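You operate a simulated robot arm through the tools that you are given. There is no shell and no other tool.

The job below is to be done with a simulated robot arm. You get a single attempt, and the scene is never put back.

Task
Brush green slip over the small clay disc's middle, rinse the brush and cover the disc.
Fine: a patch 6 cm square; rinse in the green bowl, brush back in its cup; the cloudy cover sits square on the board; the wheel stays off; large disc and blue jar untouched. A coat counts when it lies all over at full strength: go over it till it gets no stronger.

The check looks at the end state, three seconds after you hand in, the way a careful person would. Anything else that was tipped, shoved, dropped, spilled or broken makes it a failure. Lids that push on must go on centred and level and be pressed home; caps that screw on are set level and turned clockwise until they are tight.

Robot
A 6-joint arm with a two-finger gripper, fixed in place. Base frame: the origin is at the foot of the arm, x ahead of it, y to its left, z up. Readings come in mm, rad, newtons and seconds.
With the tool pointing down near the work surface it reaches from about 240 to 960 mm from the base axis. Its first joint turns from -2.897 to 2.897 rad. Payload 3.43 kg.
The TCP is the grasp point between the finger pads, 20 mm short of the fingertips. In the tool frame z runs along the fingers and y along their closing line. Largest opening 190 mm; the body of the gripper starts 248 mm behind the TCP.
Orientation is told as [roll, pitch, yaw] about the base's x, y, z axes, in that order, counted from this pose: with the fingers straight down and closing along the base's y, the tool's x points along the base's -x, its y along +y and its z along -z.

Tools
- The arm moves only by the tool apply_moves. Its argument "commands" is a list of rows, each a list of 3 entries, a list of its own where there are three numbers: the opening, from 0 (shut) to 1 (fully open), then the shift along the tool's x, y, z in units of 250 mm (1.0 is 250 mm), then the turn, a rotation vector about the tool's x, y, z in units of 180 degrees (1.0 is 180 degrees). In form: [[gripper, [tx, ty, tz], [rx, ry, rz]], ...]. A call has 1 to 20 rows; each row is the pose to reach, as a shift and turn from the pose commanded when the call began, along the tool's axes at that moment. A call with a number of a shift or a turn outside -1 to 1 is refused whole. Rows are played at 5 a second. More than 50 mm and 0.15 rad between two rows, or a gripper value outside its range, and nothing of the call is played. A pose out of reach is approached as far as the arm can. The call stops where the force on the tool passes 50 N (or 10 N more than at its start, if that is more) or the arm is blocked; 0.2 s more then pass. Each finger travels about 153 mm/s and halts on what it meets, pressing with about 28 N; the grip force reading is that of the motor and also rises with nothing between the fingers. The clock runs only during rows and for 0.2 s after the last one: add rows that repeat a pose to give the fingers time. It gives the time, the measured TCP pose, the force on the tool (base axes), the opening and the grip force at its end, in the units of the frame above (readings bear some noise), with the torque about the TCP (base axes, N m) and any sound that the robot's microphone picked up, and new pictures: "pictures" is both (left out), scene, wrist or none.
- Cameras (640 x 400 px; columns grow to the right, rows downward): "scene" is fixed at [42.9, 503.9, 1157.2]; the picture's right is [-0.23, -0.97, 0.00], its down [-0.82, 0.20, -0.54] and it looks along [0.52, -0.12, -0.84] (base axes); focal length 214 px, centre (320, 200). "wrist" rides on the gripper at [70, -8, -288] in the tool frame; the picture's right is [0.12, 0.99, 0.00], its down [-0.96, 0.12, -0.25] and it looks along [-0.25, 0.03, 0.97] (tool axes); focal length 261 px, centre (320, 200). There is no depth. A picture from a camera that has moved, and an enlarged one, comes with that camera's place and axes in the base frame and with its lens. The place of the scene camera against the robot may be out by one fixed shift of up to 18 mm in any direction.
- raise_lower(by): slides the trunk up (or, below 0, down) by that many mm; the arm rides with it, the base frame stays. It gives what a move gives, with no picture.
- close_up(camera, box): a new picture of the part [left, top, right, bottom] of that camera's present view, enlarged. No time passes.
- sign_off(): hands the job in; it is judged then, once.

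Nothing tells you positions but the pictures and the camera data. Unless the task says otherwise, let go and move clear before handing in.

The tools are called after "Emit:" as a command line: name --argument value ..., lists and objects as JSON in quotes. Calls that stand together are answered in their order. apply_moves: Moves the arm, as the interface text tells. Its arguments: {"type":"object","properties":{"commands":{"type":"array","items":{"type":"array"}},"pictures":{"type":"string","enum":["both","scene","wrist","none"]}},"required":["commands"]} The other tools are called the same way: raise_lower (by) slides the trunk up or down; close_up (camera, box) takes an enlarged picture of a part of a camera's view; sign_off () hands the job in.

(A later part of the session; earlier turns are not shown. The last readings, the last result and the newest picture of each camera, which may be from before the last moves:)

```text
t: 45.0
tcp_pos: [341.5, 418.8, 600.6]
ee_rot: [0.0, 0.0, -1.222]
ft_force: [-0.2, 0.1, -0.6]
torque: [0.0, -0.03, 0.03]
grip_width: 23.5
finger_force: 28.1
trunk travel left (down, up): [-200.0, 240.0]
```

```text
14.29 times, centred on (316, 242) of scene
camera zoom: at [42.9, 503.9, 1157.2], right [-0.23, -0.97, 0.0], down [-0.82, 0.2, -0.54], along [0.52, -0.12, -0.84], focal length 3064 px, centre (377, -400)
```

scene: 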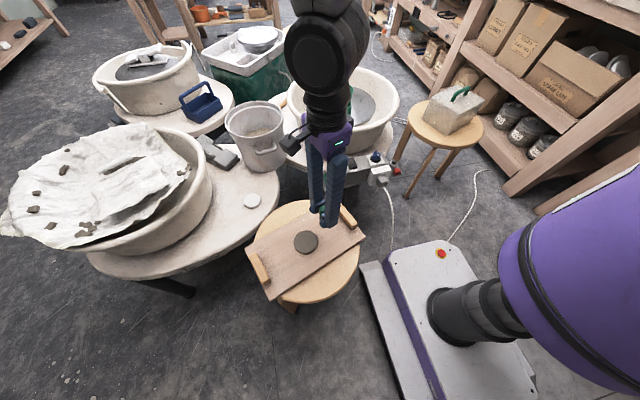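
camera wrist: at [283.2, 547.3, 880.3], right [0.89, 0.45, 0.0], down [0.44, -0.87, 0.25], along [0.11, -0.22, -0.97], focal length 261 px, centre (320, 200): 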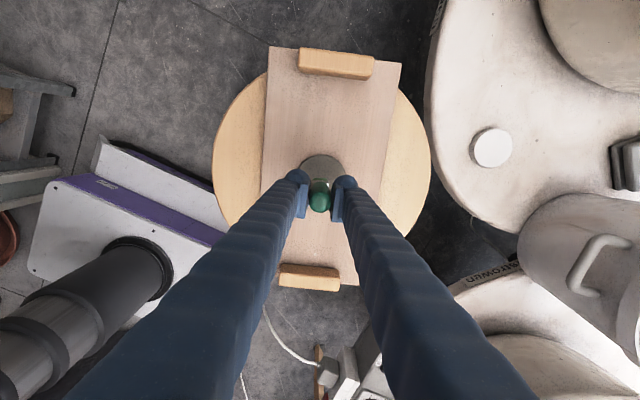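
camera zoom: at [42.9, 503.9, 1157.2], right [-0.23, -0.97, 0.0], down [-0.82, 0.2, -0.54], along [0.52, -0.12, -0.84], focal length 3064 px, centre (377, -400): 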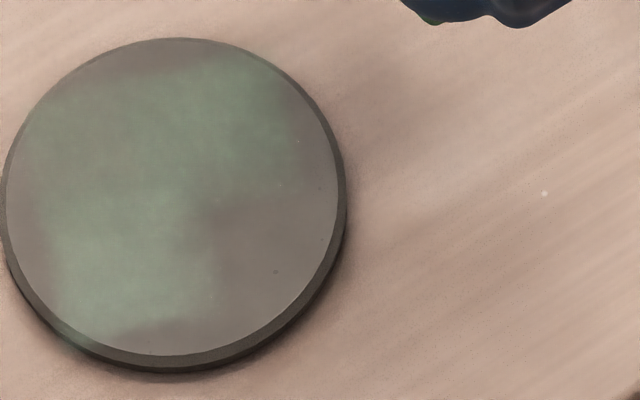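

The slip texture lies along the base x/y axes, so I'll paint the 6 cm square aligned with those, turning the brush back 20° over the disc's centre. Then I'll brush overlapping lanes inside ±30 mm.

Emit:
apply_moves --commands '[[0, [0.07, 0.0016, 0], [0, 0, 0.0276]], [0, [0.14, 0.0033, 0], [0, 0, 0.0552]], [0, [0.21, 0.005, 0], [0, 0, 0.0827]], [0, [0.2794, 0.0066, 0], [0, 0, 0.1103]], [0, [0.2794, 0.0066, 0.04], [0, 0, 0.1103]], [0, [0.2794, 0.0066, 0.04], [0, 0, 0.1103]], [0, [0.2794, 0.0066, 0.04], [0, 0, 0.1103]]]' --pictures "none"

Emit:
close_up --camera "wrist" --box '[285, 140, 355, 190]'

Emit:
close_up --camera "scene" --box '[280, 215, 340, 265]'

```text
t: 46.6
tcp_pos: [320.5, 484.2, 590.5]
ee_rot: [0.0, -0.001, -1.57]
ft_force: [0.5, -0.4, -0.9]
torque: [0.0, 0.0, -0.03]
grip_width: 23.7
finger_force: 27.9
trunk travel left (down, up): [-200.0, 240.0]
```

```text
8.00 times, centred on (320, 165) of wrist
camera zoom: at [311.2, 555.4, 876.6], right [0.99, 0.12, 0.0], down [0.12, -0.96, 0.25], along [0.03, -0.25, -0.97], focal length 2085 px, centre (320, 480)
```

zoom: 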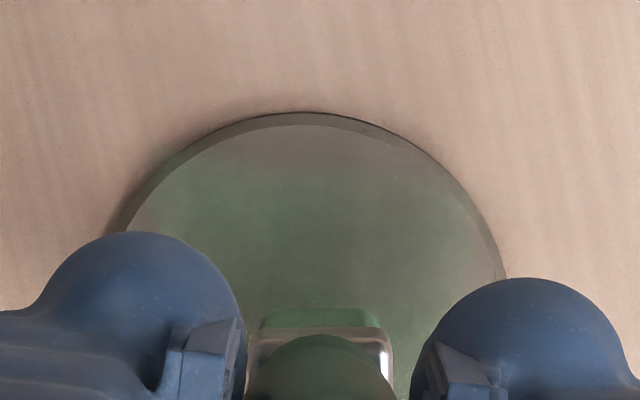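

```text
8.00 times, centred on (310, 240) of scene
camera zoom: at [42.9, 503.9, 1157.2], right [-0.23, -0.97, 0.0], down [-0.82, 0.2, -0.54], along [0.52, -0.12, -0.84], focal length 1716 px, centre (400, -120)
```

zoom: 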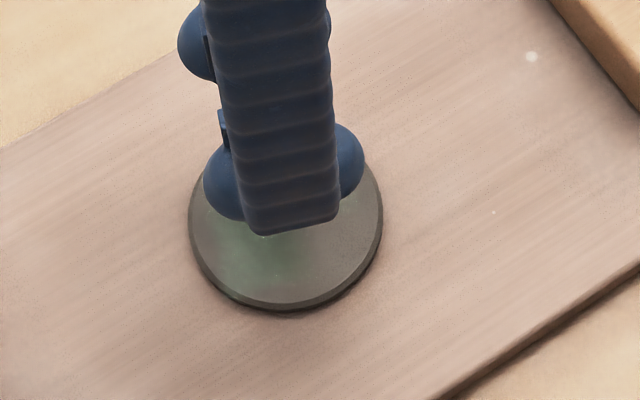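

I'll trim -3.3 mm in x and brush the first full pass: four overlapping lanes with light contact.

Emit:
apply_moves --commands '[[0, [-0.04, -0.05, 0.01], [0, 0, 0]], [0, [-0.084, -0.0892, 0.03], [0, 0, 0]], [0, [-0.084, -0.0892, 0.066], [0, 0, 0]], [0, [-0.084, -0.0892, 0.0758], [0, 0, 0]], [0, [-0.042, -0.0892, 0.0758], [0, 0, 0]], [0, [0, -0.0892, 0.0758], [0, 0, 0]], [0, [0.042, -0.0892, 0.0758], [0, 0, 0]], [0, [0.084, -0.0892, 0.0758], [0, 0, 0]], [0, [0.084, -0.0392, 0.0758], [0, 0, 0]], [0, [0.042, -0.0392, 0.0758], [0, 0, 0]], [0, [0, -0.0392, 0.0758], [0, 0, 0]], [0, [-0.042, -0.0392, 0.0758], [0, 0, 0]], [0, [-0.084, -0.0392, 0.0758], [0, 0, 0]], [0, [-0.084, 0.0128, 0.0758], [0, 0, 0]], [0, [-0.042, 0.0128, 0.0758], [0, 0, 0]], [0, [0, 0.0128, 0.0758], [0, 0, 0]], [0, [0.042, 0.0128, 0.0758], [0, 0, 0]], [0, [0.084, 0.0128, 0.0758], [0, 0, 0]], [0, [0.084, 0.0628, 0.0758], [0, 0, 0]], [0, [0.042, 0.0628, 0.0758], [0, 0, 0]]]' --pictures "none"

Emit:
apply_moves --commands '[[0, [-0.042, 0, 0], [0, 0, 0]], [0, [-0.084, 0, 0], [0, 0, 0]], [0, [-0.126, 0, 0], [0, 0, 0]], [0, [-0.126, -0.01, -0.04], [0, 0, 0]], [0, [-0.16, -0.03, -0.12], [0, 0, 0]], [0, [-0.24, -0.0628, -0.12], [0, 0, 0]], [0, [-0.32, -0.0628, -0.12], [0, 0, 0]], [0, [-0.32, -0.0628, -0.12], [0, 0, 0]], [0, [-0.32, -0.0628, -0.12], [0, 0, 0]]]' --pictures "none"

Emit:
close_up --camera "wrist" --box '[270, 80, 380, 180]'

Emit:
close_up --camera "scene" --box '[290, 222, 330, 262]'

```text
t: 50.8
tcp_pos: [333.4, 494.9, 571.8]
ee_rot: [0.001, 0.0, -1.57]
ft_force: [0.2, 0.2, 0.0]
torque: [0.0, 0.01, 0.03]
grip_width: 23.7
finger_force: 28.0
trunk travel left (down, up): [-200.0, 240.0]
```

```text
t: 52.8
tcp_pos: [318.4, 416.8, 601.2]
ee_rot: [0.0, -0.001, -1.57]
ft_force: [-0.4, 0.5, -1.0]
torque: [0.03, 0.02, -0.03]
grip_width: 23.7
finger_force: 28.2
trunk travel left (down, up): [-200.0, 240.0]
```

```text
4.00 times, centred on (325, 130) of wrist
camera zoom: at [310.2, 486.8, 888.3], right [0.99, 0.12, 0.0], down [0.12, -0.96, 0.25], along [0.03, -0.25, -0.97], focal length 1043 px, centre (300, 480)
```

zoom: 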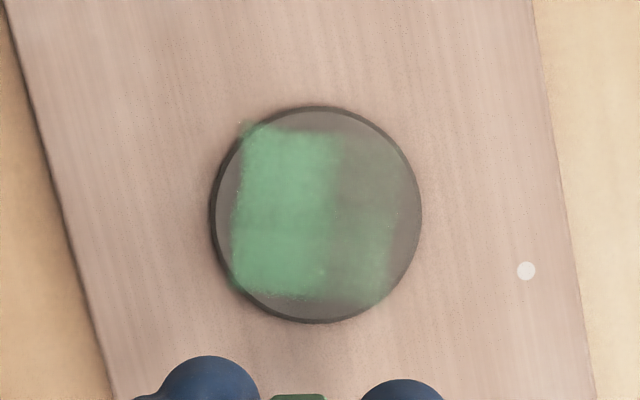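

```text
10.00 times, centred on (310, 242) of scene
camera zoom: at [42.9, 503.9, 1157.2], right [-0.23, -0.97, 0.0], down [-0.82, 0.2, -0.54], along [0.52, -0.12, -0.84], focal length 2145 px, centre (420, -220)
```

zoom: 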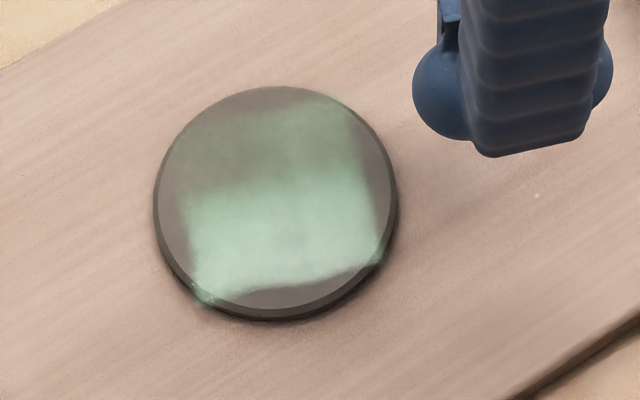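

The slip is going down as a square of about 61 × 65 mm. The -x half is strong, but the +x half is faint because contact was lost there (force 0). I'll do another pass slightly lower, starting on the +x side.

Emit:
apply_moves --commands '[[0, [0.12, 0.04, 0], [0, 0, 0]], [0, [0.199, 0.0628, 0.04], [0, 0, 0]], [0, [0.199, 0.0628, 0.1], [0, 0, 0]], [0, [0.199, 0.0628, 0.1226], [0, 0, 0]], [0, [0.237, 0.0628, 0.1226], [0, 0, 0]], [0, [0.275, 0.0628, 0.1226], [0, 0, 0]], [0, [0.313, 0.0628, 0.1226], [0, 0, 0]], [0, [0.351, 0.0628, 0.1226], [0, 0, 0]], [0, [0.351, 0.0128, 0.1226], [0, 0, 0]], [0, [0.313, 0.0128, 0.1226], [0, 0, 0]], [0, [0.275, 0.0128, 0.1226], [0, 0, 0]], [0, [0.237, 0.0128, 0.1226], [0, 0, 0]], [0, [0.199, 0.0128, 0.1226], [0, 0, 0]], [0, [0.199, 0.0628, 0.1226], [0, 0, 0]], [0, [0.237, 0.0628, 0.1226], [0, 0, 0]], [0, [0.275, 0.0628, 0.1226], [0, 0, 0]], [0, [0.313, 0.0628, 0.1226], [0, 0, 0]], [0, [0.351, 0.0628, 0.1226], [0, 0, 0]]]' --pictures "none"

Emit:
close_up --camera "scene" --box '[290, 222, 330, 262]'

```text
t: 56.6
tcp_pos: [335.6, 503.4, 570.6]
ee_rot: [-0.001, 0.0, -1.57]
ft_force: [-0.3, 0.0, 0.0]
torque: [0.05, 0.0, 0.0]
grip_width: 23.7
finger_force: 28.0
trunk travel left (down, up): [-200.0, 240.0]
```

```text
10.00 times, centred on (310, 242) of scene
camera zoom: at [42.9, 503.9, 1157.2], right [-0.23, -0.97, 0.0], down [-0.82, 0.2, -0.54], along [0.52, -0.12, -0.84], focal length 2145 px, centre (420, -220)
```

zoom: 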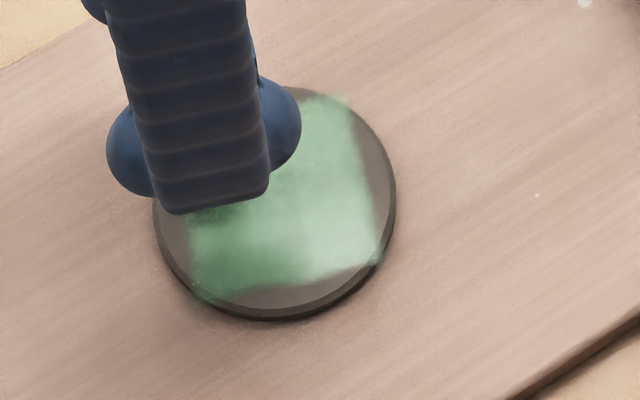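

Emit:
apply_moves --commands '[[0, [-0.01, 0, -0.04], [0, 0, 0]], [0, [-0.1, 0, -0.12], [0, 0, 0]], [0, [-0.25, -0.04, -0.12], [0, 0, 0]], [0, [-0.351, -0.0628, -0.1226], [0, 0, 0]], [0, [-0.351, -0.0628, -0.1226], [0, 0, 0]], [0, [-0.351, -0.0628, -0.1226], [0, 0, 0]]]' --pictures "none"

Emit:
close_up --camera "wrist" --box '[270, 80, 380, 180]'

Emit:
close_up --camera "scene" --box '[290, 222, 330, 262]'

```text
t: 58.0
tcp_pos: [318.6, 415.4, 602.0]
ee_rot: [-0.001, 0.001, -1.569]
ft_force: [0.3, 0.5, -1.6]
torque: [-0.01, 0.04, -0.02]
grip_width: 23.7
finger_force: 28.2
trunk travel left (down, up): [-200.0, 240.0]
```

```text
4.00 times, centred on (325, 130) of wrist
camera zoom: at [310.3, 486.8, 889.9], right [0.99, 0.12, 0.0], down [0.12, -0.96, 0.25], along [0.03, -0.25, -0.97], focal length 1043 px, centre (300, 480)
```

zoom: 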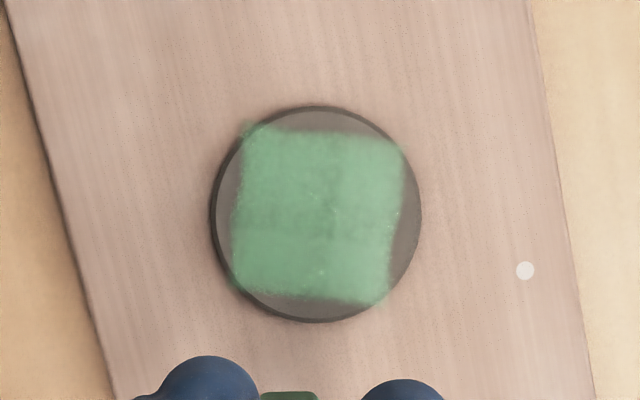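

```text
10.00 times, centred on (310, 242) of scene
camera zoom: at [42.9, 503.9, 1157.2], right [-0.23, -0.97, 0.0], down [-0.82, 0.2, -0.54], along [0.52, -0.12, -0.84], focal length 2145 px, centre (420, -220)
```

zoom: 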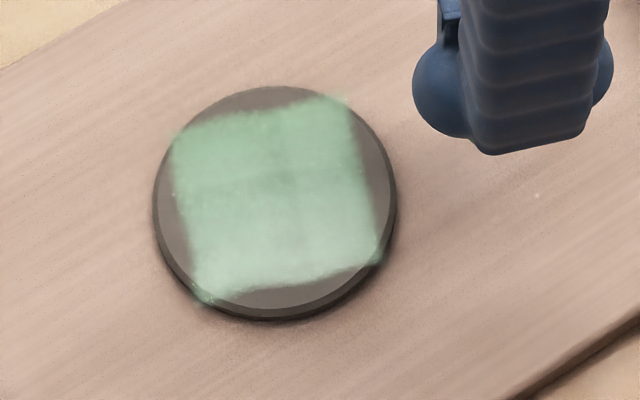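

The patch is now a clean, even square of about 6 cm plus a soft fringe. I'll re-dip and go over it again, to make sure it's at full strength rather than just limited by a dry brush.

Emit:
apply_moves --commands '[[0, [0, 0, -0.16], [0, 0, 0]], [0, [0, 0, -0.32], [0, 0, 0]], [0, [0, 0, -0.48], [0, 0, 0]], [0, [-0.03, 0.08, -0.6], [0, 0, 0]], [0, [-0.08, 0.2, -0.7], [0, 0, 0]], [0, [-0.14, 0.35, -0.78], [0, 0, 0]], [0, [-0.2, 0.5, -0.83], [0, 0, 0]], [0, [-0.26, 0.66, -0.83], [0, 0, 0]], [0, [-0.32, 0.82, -0.83], [0, 0, 0]], [0, [-0.394, 0.98, -0.83], [0, 0, 0]], [0, [-0.394, 0.98, -0.83], [0, 0, 0]]]' --pictures "none"

Emit:
apply_moves --commands '[[0, [-0.05, 0.12, 0], [0, 0, 0]], [0, [-0.11, 0.28, 0], [0, 0, 0]], [0, [-0.17, 0.43, 0], [0, 0, 0]], [0, [-0.23, 0.58, 0], [0, 0, 0]], [0, [-0.29, 0.73, 0], [0, 0, 0]], [0, [-0.34, 0.86, 0], [0, 0, 0]], [0, [-0.394, 0.98, 0], [0, 0, 0]], [0, [-0.394, 0.98, 0], [0, 0, 0]], [0, [-0.394, 0.98, 0], [0, 0, 0]]]' --pictures "none"

Emit:
close_up --camera "wrist" --box '[270, 120, 370, 220]'

Emit:
close_up --camera "scene" --box '[310, 30, 380, 130]'

```text
t: 60.4
tcp_pos: [563.7, 315.9, 807.5]
ee_rot: [0.0, -0.001, -1.57]
ft_force: [1.5, -0.2, -0.5]
torque: [0.06, 0.03, 0.0]
grip_width: 23.9
finger_force: 26.7
trunk travel left (down, up): [-200.0, 240.0]
```

```text
t: 62.4
tcp_pos: [809.8, 218.4, 806.6]
ee_rot: [-0.001, 0.001, -1.569]
ft_force: [-0.8, -0.6, -1.1]
torque: [0.01, -0.04, 0.01]
grip_width: 23.8
finger_force: 28.1
trunk travel left (down, up): [-200.0, 240.0]
```

```text
4.00 times, centred on (320, 170) of wrist
camera zoom: at [802.1, 289.4, 1093.3], right [0.99, 0.12, 0.0], down [0.12, -0.96, 0.25], along [0.03, -0.25, -0.97], focal length 1043 px, centre (320, 320)
```

zoom: 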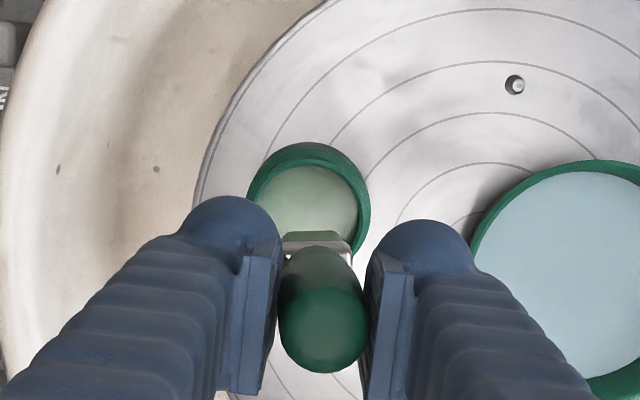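

```text
4.00 times, centred on (345, 80) of scene
camera zoom: at [42.9, 503.9, 1157.2], right [-0.23, -0.97, 0.0], down [-0.82, 0.2, -0.54], along [0.52, -0.12, -0.84], focal length 858 px, centre (220, 680)
```

zoom: 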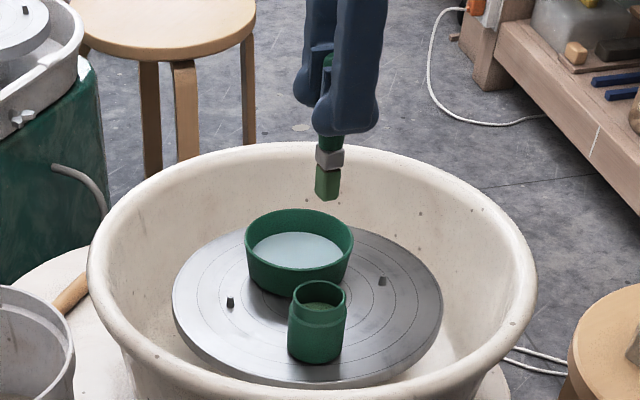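

The jar is right below. I'll trim slightly and dip again, stopping about 6 mm above the jar floor.

Emit:
apply_moves --commands '[[0, [0.004, -0.008, 0], [0, 0, 0]], [0, [0.004, -0.008, 0.1], [0, 0, 0]], [0, [0.004, -0.008, 0.2], [0, 0, 0]], [0, [0.004, -0.008, 0.3], [0, 0, 0]], [0, [0.004, -0.008, 0.36], [0, 0, 0]], [0, [0.004, -0.008, 0.42], [0, 0, 0]], [0, [0.004, -0.008, 0.46], [0, 0, 0]], [0, [0.004, -0.008, 0.488], [0, 0, 0]], [0, [0.004, -0.008, 0.488], [0, 0, 0]], [0, [0.004, -0.008, 0.488], [0, 0, 0]]]' --pictures "none"

Emit:
close_up --camera "scene" --box '[320, 70, 370, 130]'

```text
t: 64.6
tcp_pos: [807.1, 219.4, 687.8]
ee_rot: [0.0, 0.001, -1.57]
ft_force: [-0.5, 0.0, -0.5]
torque: [-0.02, 0.0, 0.04]
grip_width: 23.7
finger_force: 27.5
trunk travel left (down, up): [-200.0, 240.0]
```

```text
6.67 times, centred on (345, 100) of scene
camera zoom: at [42.9, 503.9, 1157.2], right [-0.23, -0.97, 0.0], down [-0.82, 0.2, -0.54], along [0.52, -0.12, -0.84], focal length 1430 px, centre (153, 867)
```

zoom: 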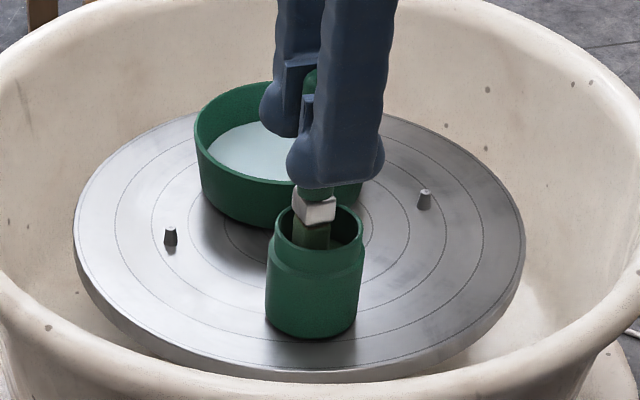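

Emit:
apply_moves --commands '[[0, [0, 0, 0.016], [0, 0, 0]], [0, [0, 0, 0.016], [0, 0, 0]], [0, [0, 0, 0.016], [0, 0, 0]], [0, [0, 0, 0.016], [0, 0, 0]], [0, [0, 0, -0.02], [0, 0, 0]], [0, [0, 0, -0.06], [0, 0, 0]], [0, [0, 0, -0.06], [0, 0, 0]], [0, [0, 0, -0.06], [0, 0, 0]], [0, [0, 0, -0.06], [0, 0, 0]], [0, [0, 0, -0.12], [0, 0, 0]], [0, [0, 0, -0.2], [0, 0, 0]], [0, [0, 0, -0.28], [0, 0, 0]], [0, [0, 0, -0.36], [0, 0, 0]], [0, [0, 0, -0.44], [0, 0, 0]], [0, [0, 0, -0.488], [0, 0, 0]], [0, [0, 0, -0.488], [0, 0, 0]]]' --pictures "none"

Emit:
apply_moves --commands '[[0, [0.03, -0.055, 0], [0, 0, 0]], [0, [0.08, -0.148, 0], [0, 0, 0]], [0, [0.14, -0.26, 0], [0, 0, 0]], [0, [0.2, -0.37, 0], [0, 0, 0]], [0, [0.26, -0.482, 0], [0, 0, 0]], [0, [0.32, -0.593, 0], [0, 0, 0]], [0, [0.38, -0.704, 0], [0, 0, 0]], [0, [0.44, -0.815, 0], [0, 0, 0]], [0, [0.5, -0.927, 0], [0, 0, 0]], [0, [0.532, -0.986, 0], [0, 0, 0]]]' --pictures "none"

Emit:
close_up --camera "scene" --box '[290, 30, 390, 140]'

```text
t: 68.0
tcp_pos: [807.9, 218.8, 805.8]
ee_rot: [0.0, 0.001, -1.568]
ft_force: [0.1, 1.4, 0.3]
torque: [0.01, 0.04, 0.02]
grip_width: 23.5
finger_force: 28.0
trunk travel left (down, up): [-200.0, 240.0]
```

```text
t: 70.2
tcp_pos: [559.5, 354.2, 810.3]
ee_rot: [-0.002, 0.001, -1.572]
ft_force: [-0.2, 0.1, 0.5]
torque: [0.01, -0.02, 0.0]
grip_width: 23.9
finger_force: 27.4
trunk travel left (down, up): [-200.0, 240.0]
```

```text
3.64 times, centred on (340, 85) of scene
camera zoom: at [42.9, 503.9, 1157.2], right [-0.23, -0.97, 0.0], down [-0.82, 0.2, -0.54], along [0.52, -0.12, -0.84], focal length 780 px, centre (247, 618)
```

zoom: 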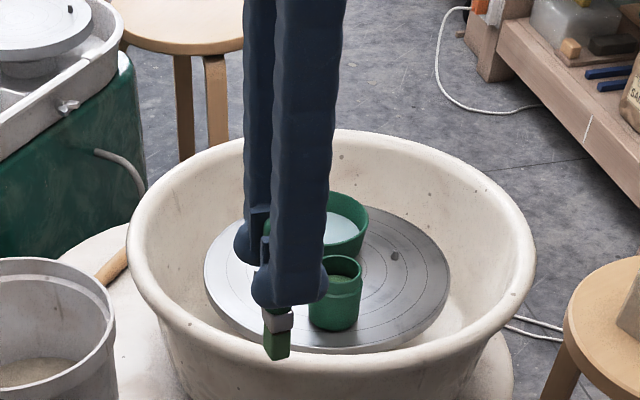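

The brush is reloaded. I'll bring it back over the disc.

Emit:
apply_moves --commands '[[0, [0.03, -0.055, 0], [0, 0, 0]], [0, [0.08, -0.15, 0.02], [0, 0, 0]], [0, [0.14, -0.26, 0.06], [0, 0, 0]], [0, [0.2, -0.37, 0.12], [0, 0, 0]], [0, [0.26, -0.48, 0.2], [0, 0, 0]], [0, [0.32, -0.59, 0.3], [0, 0, 0]], [0, [0.38, -0.7, 0.42], [0, 0, 0]], [0, [0.44, -0.81, 0.54], [0, 0, 0]], [0, [0.5, -0.92, 0.66], [0, 0, 0]], [0, [0.524, -0.978, 0.76], [0, 0, 0]], [0, [0.524, -0.978, 0.8], [0, 0, 0]], [0, [0.524, -0.978, 0.8], [0, 0, 0]], [0, [0.524, -0.978, 0.8], [0, 0, 0]]]' --pictures "none"

Emit:
close_up --camera "wrist" --box '[285, 140, 355, 190]'

```text
t: 73.0
tcp_pos: [317.0, 483.9, 608.2]
ee_rot: [0.001, 0.0, -1.571]
ft_force: [0.0, 0.0, -0.3]
torque: [0.02, 0.0, 0.04]
grip_width: 23.7
finger_force: 27.6
trunk travel left (down, up): [-200.0, 240.0]
```

```text
8.00 times, centred on (320, 165) of wrist
camera zoom: at [307.9, 555.3, 895.8], right [0.99, 0.12, 0.0], down [0.12, -0.96, 0.25], along [0.03, -0.25, -0.97], focal length 2085 px, centre (320, 480)
```

zoom: 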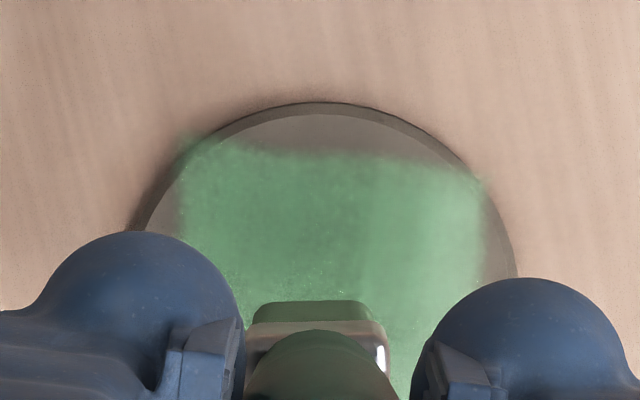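

The patch is well centred. I'll go over the whole square again with the fresh load, brushing each lane there and back.

Emit:
apply_moves --commands '[[0, [-0.04, -0.04, 0.06], [0, 0, 0]], [0, [-0.074, -0.078, 0.12], [0, 0, 0]], [0, [-0.074, -0.078, 0.1526], [0, 0, 0]], [0, [-0.036, -0.078, 0.1526], [0, 0, 0]], [0, [0.002, -0.078, 0.1526], [0, 0, 0]], [0, [0.04, -0.078, 0.1526], [0, 0, 0]], [0, [0.078, -0.078, 0.1526], [0, 0, 0]], [0, [0.04, -0.078, 0.1526], [0, 0, 0]], [0, [0.002, -0.078, 0.1526], [0, 0, 0]], [0, [-0.036, -0.078, 0.1526], [0, 0, 0]], [0, [-0.074, -0.078, 0.1526], [0, 0, 0]], [0, [-0.074, -0.026, 0.1526], [0, 0, 0]], [0, [-0.036, -0.026, 0.1526], [0, 0, 0]], [0, [0.002, -0.026, 0.1526], [0, 0, 0]], [0, [0.04, -0.026, 0.1526], [0, 0, 0]], [0, [0.078, -0.026, 0.1526], [0, 0, 0]], [0, [0.04, -0.026, 0.1526], [0, 0, 0]], [0, [0.002, -0.026, 0.1526], [0, 0, 0]], [0, [-0.036, -0.026, 0.1526], [0, 0, 0]], [0, [-0.074, -0.026, 0.1526], [0, 0, 0]]]' --pictures "none"

Emit:
apply_moves --commands '[[0, [0, 0.052, 0], [0, 0, 0]], [0, [0.038, 0.052, 0], [0, 0, 0]], [0, [0.076, 0.052, 0], [0, 0, 0]], [0, [0.114, 0.052, 0], [0, 0, 0]], [0, [0.152, 0.052, 0], [0, 0, 0]], [0, [0.114, 0.052, 0], [0, 0, 0]], [0, [0.076, 0.052, 0], [0, 0, 0]], [0, [0.038, 0.052, 0], [0, 0, 0]], [0, [0, 0.052, 0], [0, 0, 0]], [0, [0, 0.098, 0], [0, 0, 0]], [0, [0.038, 0.098, 0], [0, 0, 0]], [0, [0.076, 0.098, 0], [0, 0, 0]], [0, [0.114, 0.098, 0], [0, 0, 0]], [0, [0.152, 0.098, 0], [0, 0, 0]], [0, [0.114, 0.098, 0], [0, 0, 0]], [0, [0.076, 0.098, 0], [0, 0, 0]], [0, [0.038, 0.098, 0], [0, 0, 0]], [0, [0, 0.098, 0], [0, 0, 0]]]' --pictures "none"

Emit:
apply_moves --commands '[[0, [0, 0, -0.04], [0, 0, 0]], [0, [-0.05, -0.04, -0.12], [0, 0, 0]], [0, [-0.2, -0.072, -0.122], [0, 0, 0]], [0, [-0.2, -0.072, -0.122], [0, 0, 0]], [0, [-0.2, -0.072, -0.122], [0, 0, 0]]]' --pictures "none"

Emit:
close_up --camera "wrist" --box '[270, 80, 380, 180]'

Emit:
close_up --camera "scene" --box '[290, 222, 330, 262]'

```text
t: 77.2
tcp_pos: [309.7, 465.5, 571.1]
ee_rot: [-0.001, 0.0, -1.567]
ft_force: [0.3, -0.1, -1.3]
torque: [-0.01, 0.0, -0.03]
grip_width: 23.5
finger_force: 28.3
trunk travel left (down, up): [-200.0, 240.0]
```

```text
t: 81.0
tcp_pos: [333.9, 465.4, 570.5]
ee_rot: [0.001, 0.0, -1.57]
ft_force: [-0.1, 0.2, -0.8]
torque: [0.01, 0.01, -0.01]
grip_width: 23.7
finger_force: 28.0
trunk travel left (down, up): [-200.0, 240.0]
```

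```text
t: 82.2
tcp_pos: [316.8, 416.6, 601.2]
ee_rot: [0.0, -0.001, -1.57]
ft_force: [0.0, 0.1, -0.4]
torque: [0.02, 0.02, -0.01]
grip_width: 23.5
finger_force: 28.1
trunk travel left (down, up): [-200.0, 240.0]
```

```text
4.00 times, centred on (325, 130) of wrist
camera zoom: at [308.6, 487.6, 888.3], right [0.99, 0.12, 0.0], down [0.12, -0.96, 0.25], along [0.03, -0.25, -0.97], focal length 1043 px, centre (300, 480)
```

zoom: 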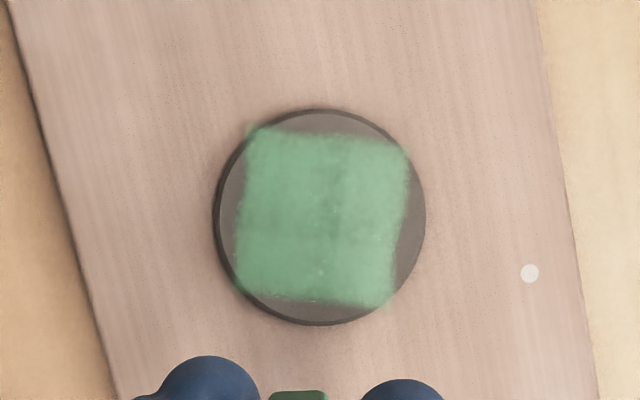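

```text
10.00 times, centred on (310, 242) of scene
camera zoom: at [42.9, 503.9, 1157.2], right [-0.23, -0.97, 0.0], down [-0.82, 0.2, -0.54], along [0.52, -0.12, -0.84], focal length 2145 px, centre (420, -220)
```

zoom: 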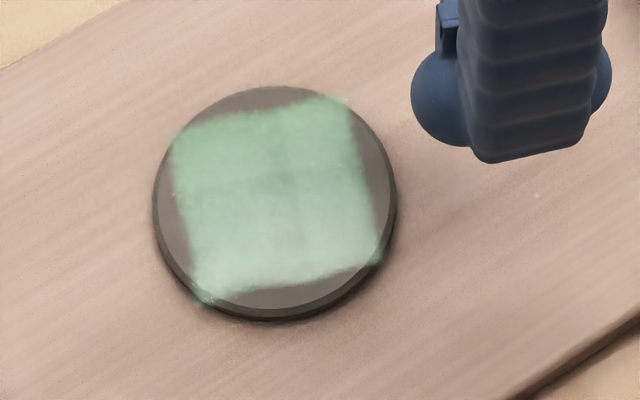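

The coverage looks unchanged, but the force read about zero on this pass, so contact is in doubt. I'll look closely at the evenness of the coat.

Emit:
close_up --camera "wrist" --box '[318, 100, 384, 166]'

Emit:
close_up --camera "scene" --box '[303, 228, 331, 256]'

```text
6.06 times, centred on (351, 133) of wrist
camera zoom: at [308.6, 487.6, 888.3], right [0.99, 0.12, 0.0], down [0.12, -0.96, 0.25], along [0.03, -0.25, -0.97], focal length 1580 px, centre (132, 606)
```

zoom: 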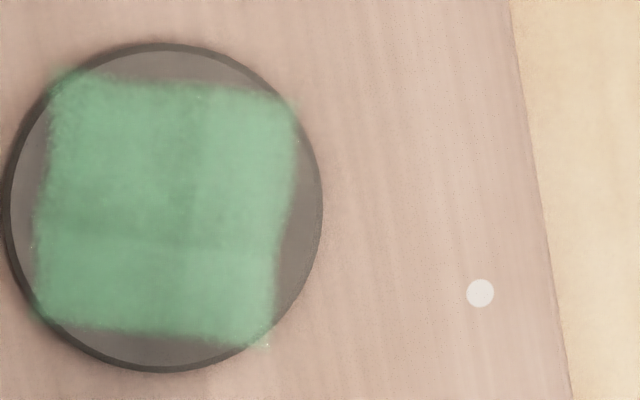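

```text
14.29 times, centred on (317, 242) of scene
camera zoom: at [42.9, 503.9, 1157.2], right [-0.23, -0.97, 0.0], down [-0.82, 0.2, -0.54], along [0.52, -0.12, -0.84], focal length 3064 px, centre (363, -400)
```

zoom: 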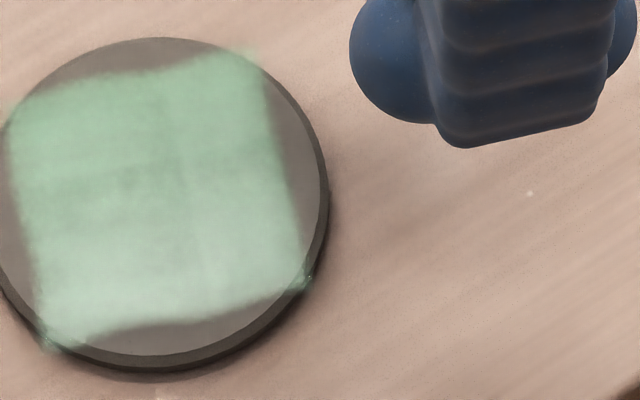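

The patch now measures about 60 × 60 mm on the disc. To be sure of contact, I'll go over lane 1 again slightly lower and read the force.

Emit:
apply_moves --commands '[[0, [0.12, -0.04, 0], [0, 0, 0]], [0, [0.2, -0.078, 0.06], [0, 0, 0]], [0, [0.2, -0.078, 0.11], [0, 0, 0]], [0, [0.2, -0.078, 0.1264], [0, 0, 0]], [0, [0.238, -0.078, 0.1264], [0, 0, 0]], [0, [0.276, -0.078, 0.1264], [0, 0, 0]], [0, [0.314, -0.078, 0.1264], [0, 0, 0]], [0, [0.352, -0.078, 0.1264], [0, 0, 0]], [0, [0.314, -0.078, 0.1264], [0, 0, 0]], [0, [0.276, -0.078, 0.1264], [0, 0, 0]], [0, [0.238, -0.078, 0.1264], [0, 0, 0]]]' --pictures "none"

```text
t: 84.6
tcp_pos: [296.4, 474.3, 569.6]
ee_rot: [-0.001, 0.0, -1.57]
ft_force: [1.7, 5.7, 18.4]
torque: [0.49, -0.19, -0.02]
grip_width: 23.7
finger_force: 28.3
trunk travel left (down, up): [-200.0, 240.0]
```

Firm contact at 18 N. I'll ease off slightly and continue over the remaining lanes.

Emit:
apply_moves --commands '[[0, [-0.038, 0, -0.0012], [0, 0, 0]], [0, [-0.038, 0.052, -0.0012], [0, 0, 0]], [0, [0, 0.052, -0.0012], [0, 0, 0]], [0, [0.038, 0.052, -0.0012], [0, 0, 0]], [0, [0.076, 0.052, -0.0012], [0, 0, 0]], [0, [0.114, 0.052, -0.0012], [0, 0, 0]], [0, [0.076, 0.052, -0.0012], [0, 0, 0]], [0, [0.038, 0.052, -0.0012], [0, 0, 0]], [0, [0, 0.052, -0.0012], [0, 0, 0]], [0, [-0.038, 0.052, -0.0012], [0, 0, 0]], [0, [-0.038, 0.104, -0.0012], [0, 0, 0]], [0, [0, 0.104, -0.0012], [0, 0, 0]], [0, [0.038, 0.104, -0.0012], [0, 0, 0]], [0, [0.076, 0.104, -0.0012], [0, 0, 0]], [0, [0.114, 0.104, -0.0012], [0, 0, 0]], [0, [0.076, 0.104, -0.0012], [0, 0, 0]], [0, [0.038, 0.104, -0.0012], [0, 0, 0]], [0, [0, 0.104, -0.0012], [0, 0, 0]], [0, [-0.038, 0.104, -0.0012], [0, 0, 0]]]' --pictures "none"

Emit:
apply_moves --commands '[[0, [0, 0.046, 0], [0, 0, 0]], [0, [0.038, 0.046, 0], [0, 0, 0]], [0, [0.076, 0.046, 0], [0, 0, 0]], [0, [0.114, 0.046, 0], [0, 0, 0]], [0, [0.152, 0.046, 0], [0, 0, 0]], [0, [0.114, 0.046, 0], [0, 0, 0]], [0, [0.076, 0.046, 0], [0, 0, 0]], [0, [0.038, 0.046, 0], [0, 0, 0]], [0, [0, 0.046, 0], [0, 0, 0]]]' --pictures "none"

Emit:
apply_moves --commands '[[0, [0, 0, -0.04], [0, 0, 0]], [0, [-0.05, -0.04, -0.12], [0, 0, 0]], [0, [-0.2, -0.072, -0.125], [0, 0, 0]], [0, [-0.2, -0.072, -0.125], [0, 0, 0]], [0, [-0.2, -0.072, -0.125], [0, 0, 0]]]' --pictures "none"

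Emit:
close_up --camera "wrist" --box '[270, 80, 380, 180]'

Emit:
close_up --camera "wrist" --box '[318, 100, 384, 166]'

Emit:
close_up --camera "scene" --box '[303, 228, 331, 256]'

```text
t: 88.6
tcp_pos: [322.1, 464.2, 570.5]
ee_rot: [-0.001, 0.0, -1.571]
ft_force: [0.4, -0.6, -0.9]
torque: [0.01, -0.01, 0.01]
grip_width: 24.0
finger_force: 27.7
trunk travel left (down, up): [-200.0, 240.0]
```

```text
t: 90.6
tcp_pos: [334.4, 465.7, 570.7]
ee_rot: [0.0, 0.0, -1.569]
ft_force: [0.1, -0.4, -0.2]
torque: [0.03, 0.01, -0.03]
grip_width: 23.9
finger_force: 28.2
trunk travel left (down, up): [-200.0, 240.0]
```

```text
t: 91.8
tcp_pos: [317.0, 415.1, 601.8]
ee_rot: [0.001, 0.0, -1.569]
ft_force: [-0.3, -0.4, 0.0]
torque: [-0.03, 0.01, 0.02]
grip_width: 24.1
finger_force: 28.7
trunk travel left (down, up): [-200.0, 240.0]
```

```text
4.00 times, centred on (325, 130) of wrist
camera zoom: at [307.8, 486.5, 888.8], right [0.99, 0.12, 0.0], down [0.12, -0.96, 0.25], along [0.03, -0.25, -0.97], focal length 1043 px, centre (300, 480)
```

zoom: 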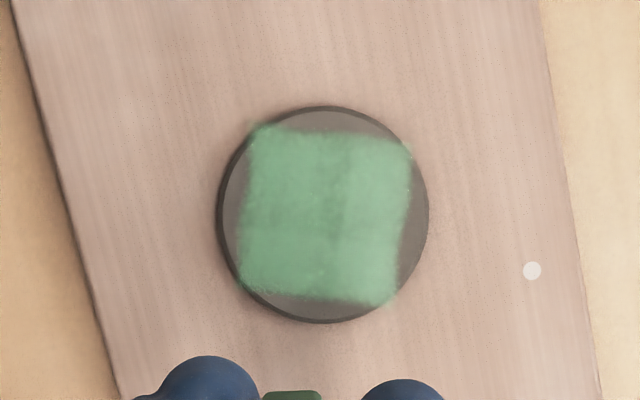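

```text
6.06 times, centred on (351, 133) of wrist
camera zoom: at [307.8, 486.5, 888.8], right [0.99, 0.12, 0.0], down [0.12, -0.96, 0.25], along [0.03, -0.25, -0.97], focal length 1580 px, centre (132, 606)
```

zoom: 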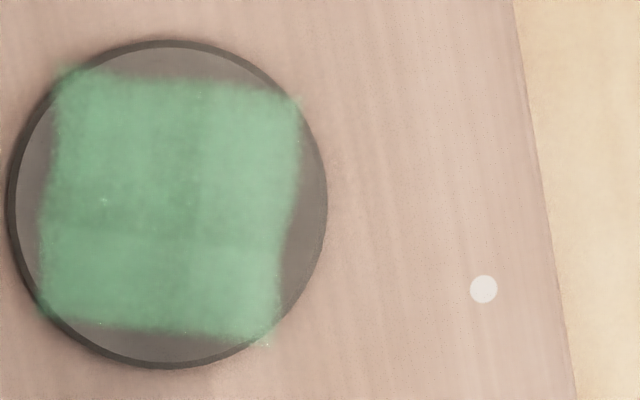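

```text
14.29 times, centred on (317, 242) of scene
camera zoom: at [42.9, 503.9, 1157.2], right [-0.23, -0.97, 0.0], down [-0.82, 0.2, -0.54], along [0.52, -0.12, -0.84], focal length 3064 px, centre (363, -400)
```

zoom: 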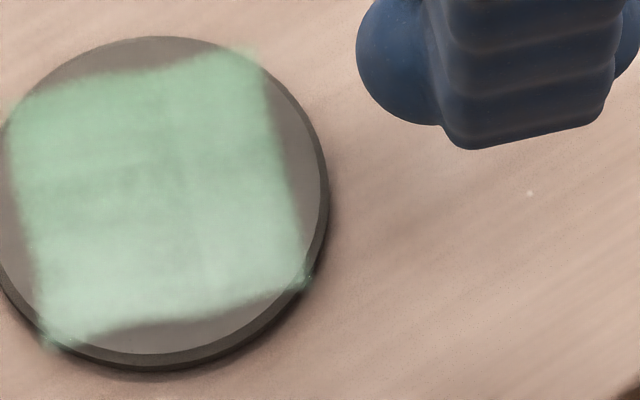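

Lane 1 shows no change, so it's saturated. But the brush seems to be riding up slightly in the grip, so the other lanes lost contact. I'll step down until I feel the clay on the +x side, then brush there.

Emit:
apply_moves --commands '[[0, [0.12, 0.02, 0], [0, 0, 0]], [0, [0.22, 0.026, 0.06], [0, 0, 0]], [0, [0.238, 0.026, 0.11], [0, 0, 0]], [0, [0.238, 0.026, 0.127], [0, 0, 0]], [0, [0.238, 0.026, 0.127], [0, 0, 0]]]' --pictures "none"

Emit:
apply_moves --commands '[[0, [0, 0, 0.002], [0, 0, 0]], [0, [0, 0, 0.004], [0, 0, 0]], [0, [0, 0, 0.004], [0, 0, 0]]]' --pictures "none"

```text
t: 93.0
tcp_pos: [322.6, 474.7, 569.6]
ee_rot: [-0.001, 0.0, -1.569]
ft_force: [-0.2, 0.9, 0.6]
torque: [0.02, 0.01, -0.04]
grip_width: 23.9
finger_force: 28.4
trunk travel left (down, up): [-200.0, 240.0]
```

```text
t: 93.8
tcp_pos: [321.9, 474.0, 568.4]
ee_rot: [0.0, 0.0, -1.571]
ft_force: [-1.0, 0.2, 14.0]
torque: [0.0, -0.06, 0.03]
grip_width: 23.6
finger_force: 27.9
trunk travel left (down, up): [-200.0, 240.0]
```

Contact again at 14 N. I'll brush lanes 3, 4 and 2 there and back at this height.

Emit:
apply_moves --commands '[[0, [0.038, 0, -0.0004], [0, 0, 0]], [0, [0.076, 0, -0.0004], [0, 0, 0]], [0, [0.114, 0, -0.0004], [0, 0, 0]], [0, [0.076, 0, -0.0004], [0, 0, 0]], [0, [0.038, 0, -0.0004], [0, 0, 0]], [0, [0, 0, -0.0004], [0, 0, 0]], [0, [-0.038, 0, -0.0004], [0, 0, 0]], [0, [-0.038, 0.046, -0.0004], [0, 0, 0]], [0, [0, 0.046, -0.0004], [0, 0, 0]], [0, [0.038, 0.046, -0.0004], [0, 0, 0]], [0, [0.076, 0.046, -0.0004], [0, 0, 0]], [0, [0.114, 0.046, -0.0004], [0, 0, 0]], [0, [0.076, 0.046, -0.0004], [0, 0, 0]], [0, [0.038, 0.046, -0.0004], [0, 0, 0]], [0, [0, 0.046, -0.0004], [0, 0, 0]], [0, [-0.038, 0.046, -0.0004], [0, 0, 0]]]' --pictures "none"

```text
t: 97.2
tcp_pos: [334.9, 466.8, 568.2]
ee_rot: [0.001, 0.001, -1.568]
ft_force: [1.5, 3.0, 9.5]
torque: [0.26, -0.18, 0.04]
grip_width: 23.8
finger_force: 28.0
trunk travel left (down, up): [-200.0, 240.0]
```

Emit:
apply_moves --commands '[[0, [0, -0.05, 0], [0, 0, 0]], [0, [0, -0.098, 0], [0, 0, 0]], [0, [0.038, -0.098, 0], [0, 0, 0]], [0, [0.076, -0.098, 0], [0, 0, 0]], [0, [0.114, -0.098, 0], [0, 0, 0]], [0, [0.152, -0.098, 0], [0, 0, 0]], [0, [0.114, -0.098, 0], [0, 0, 0]], [0, [0.076, -0.098, 0], [0, 0, 0]], [0, [0.038, -0.098, 0], [0, 0, 0]], [0, [0, -0.098, 0], [0, 0, 0]], [0, [0, -0.15, 0], [0, 0, 0]], [0, [0.038, -0.15, 0], [0, 0, 0]], [0, [0.076, -0.15, 0], [0, 0, 0]], [0, [0.114, -0.15, 0], [0, 0, 0]], [0, [0.152, -0.15, 0], [0, 0, 0]], [0, [0.114, -0.15, 0], [0, 0, 0]], [0, [0.076, -0.15, 0], [0, 0, 0]], [0, [0.038, -0.15, 0], [0, 0, 0]]]' --pictures "none"

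Emit:
apply_moves --commands '[[0, [0, 0, -0.04], [0, 0, 0]], [0, [-0.05, 0.03, -0.12], [0, 0, 0]], [0, [-0.238, 0.078, -0.13], [0, 0, 0]], [0, [-0.238, 0.078, -0.13], [0, 0, 0]], [0, [-0.238, 0.078, -0.13], [0, 0, 0]]]' --pictures "none"

Emit:
close_up --camera "wrist" --box '[270, 80, 380, 180]'

Emit:
close_up --camera "wrist" --box '[318, 100, 384, 166]'

Emit:
close_up --camera "scene" --box '[303, 228, 331, 256]'

```text
t: 101.0
tcp_pos: [295.5, 473.7, 568.5]
ee_rot: [0.001, 0.001, -1.57]
ft_force: [0.3, 0.5, 2.3]
torque: [0.03, -0.07, -0.03]
grip_width: 23.6
finger_force: 28.7
trunk travel left (down, up): [-200.0, 240.0]
```

```text
t: 102.2
tcp_pos: [314.8, 414.5, 601.1]
ee_rot: [0.0, 0.0, -1.57]
ft_force: [0.3, 0.1, 0.0]
torque: [-0.02, -0.03, 0.0]
grip_width: 23.9
finger_force: 28.1
trunk travel left (down, up): [-200.0, 240.0]
```

```text
4.00 times, centred on (325, 130) of wrist
camera zoom: at [306.4, 486.4, 887.9], right [0.99, 0.12, 0.0], down [0.12, -0.96, 0.25], along [0.03, -0.25, -0.97], focal length 1043 px, centre (300, 480)
```

zoom: 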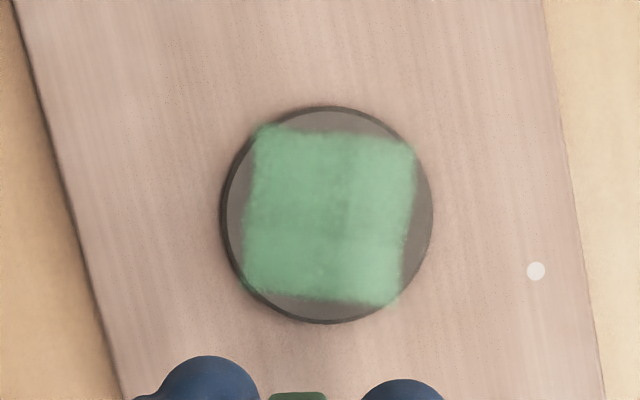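

```text
6.06 times, centred on (351, 133) of wrist
camera zoom: at [306.4, 486.4, 887.9], right [0.99, 0.12, 0.0], down [0.12, -0.96, 0.25], along [0.03, -0.25, -0.97], focal length 1580 px, centre (132, 606)
```

zoom: 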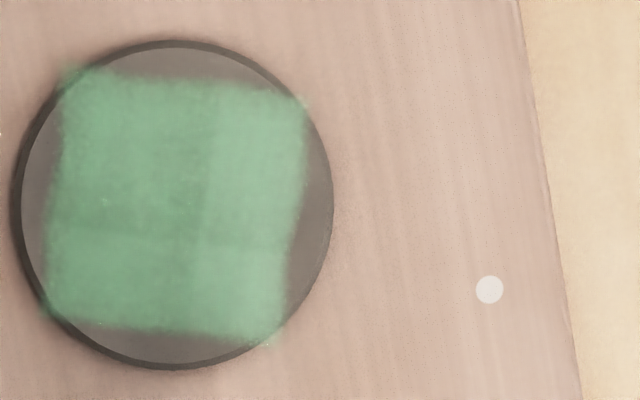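

```text
14.29 times, centred on (317, 242) of scene
camera zoom: at [42.9, 503.9, 1157.2], right [-0.23, -0.97, 0.0], down [-0.82, 0.2, -0.54], along [0.52, -0.12, -0.84], focal length 3064 px, centre (363, -400)
```

zoom: 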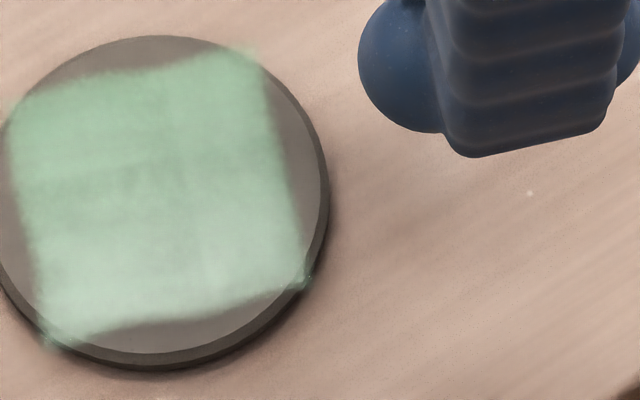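

The look of the coat hasn't changed over a full pass in firm contact. I'll zoom in for any weak spots.

Emit:
close_up --camera "wrist" --box '[322, 108, 372, 160]'

Emit:
close_up --camera "wrist" --box '[318, 104, 350, 124]'

Emit:
close_up --camera "wrist" --box '[290, 165, 350, 205]'

```text
7.69 times, centred on (347, 134) of wrist
camera zoom: at [306.4, 486.4, 887.9], right [0.99, 0.12, 0.0], down [0.12, -0.96, 0.25], along [0.03, -0.25, -0.97], focal length 2005 px, centre (112, 708)
```

zoom: 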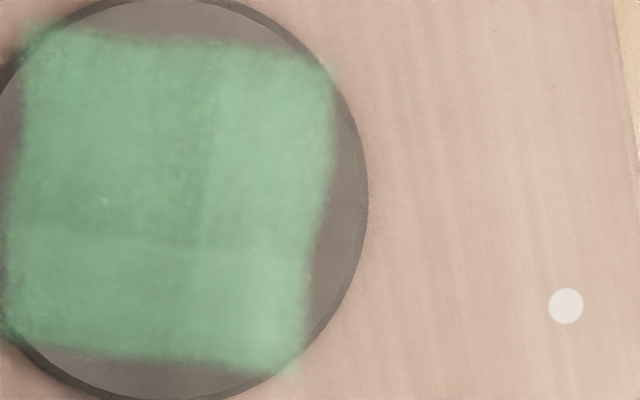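

```text
16.00 times, centred on (334, 114) of wrist
camera zoom: at [306.4, 486.4, 887.9], right [0.99, 0.12, 0.0], down [0.12, -0.96, 0.25], along [0.03, -0.25, -0.97], focal length 4170 px, centre (96, 1576)
```

zoom: 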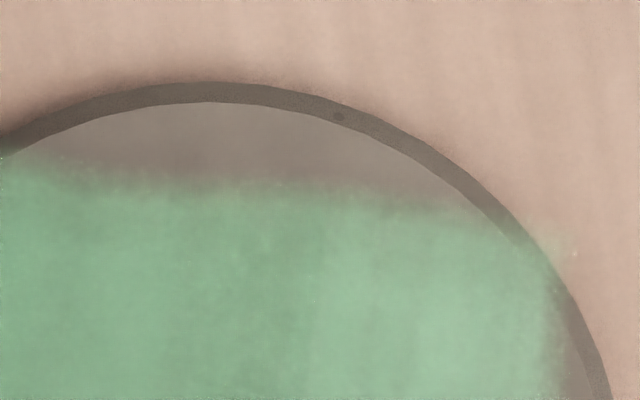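

```text
10.00 times, centred on (320, 185) of wrist
camera zoom: at [306.4, 486.4, 887.9], right [0.99, 0.12, 0.0], down [0.12, -0.96, 0.25], along [0.03, -0.25, -0.97], focal length 2606 px, centre (320, 350)
```

zoom: 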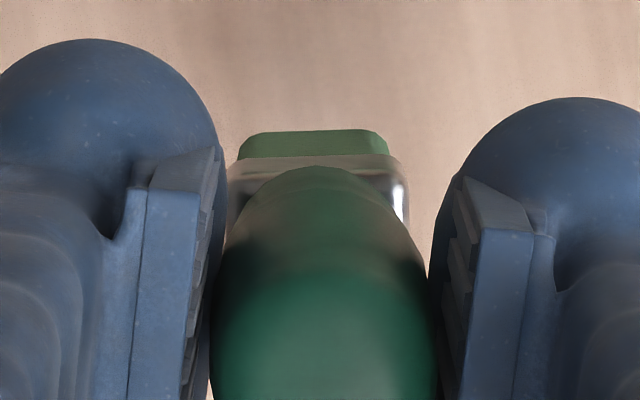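

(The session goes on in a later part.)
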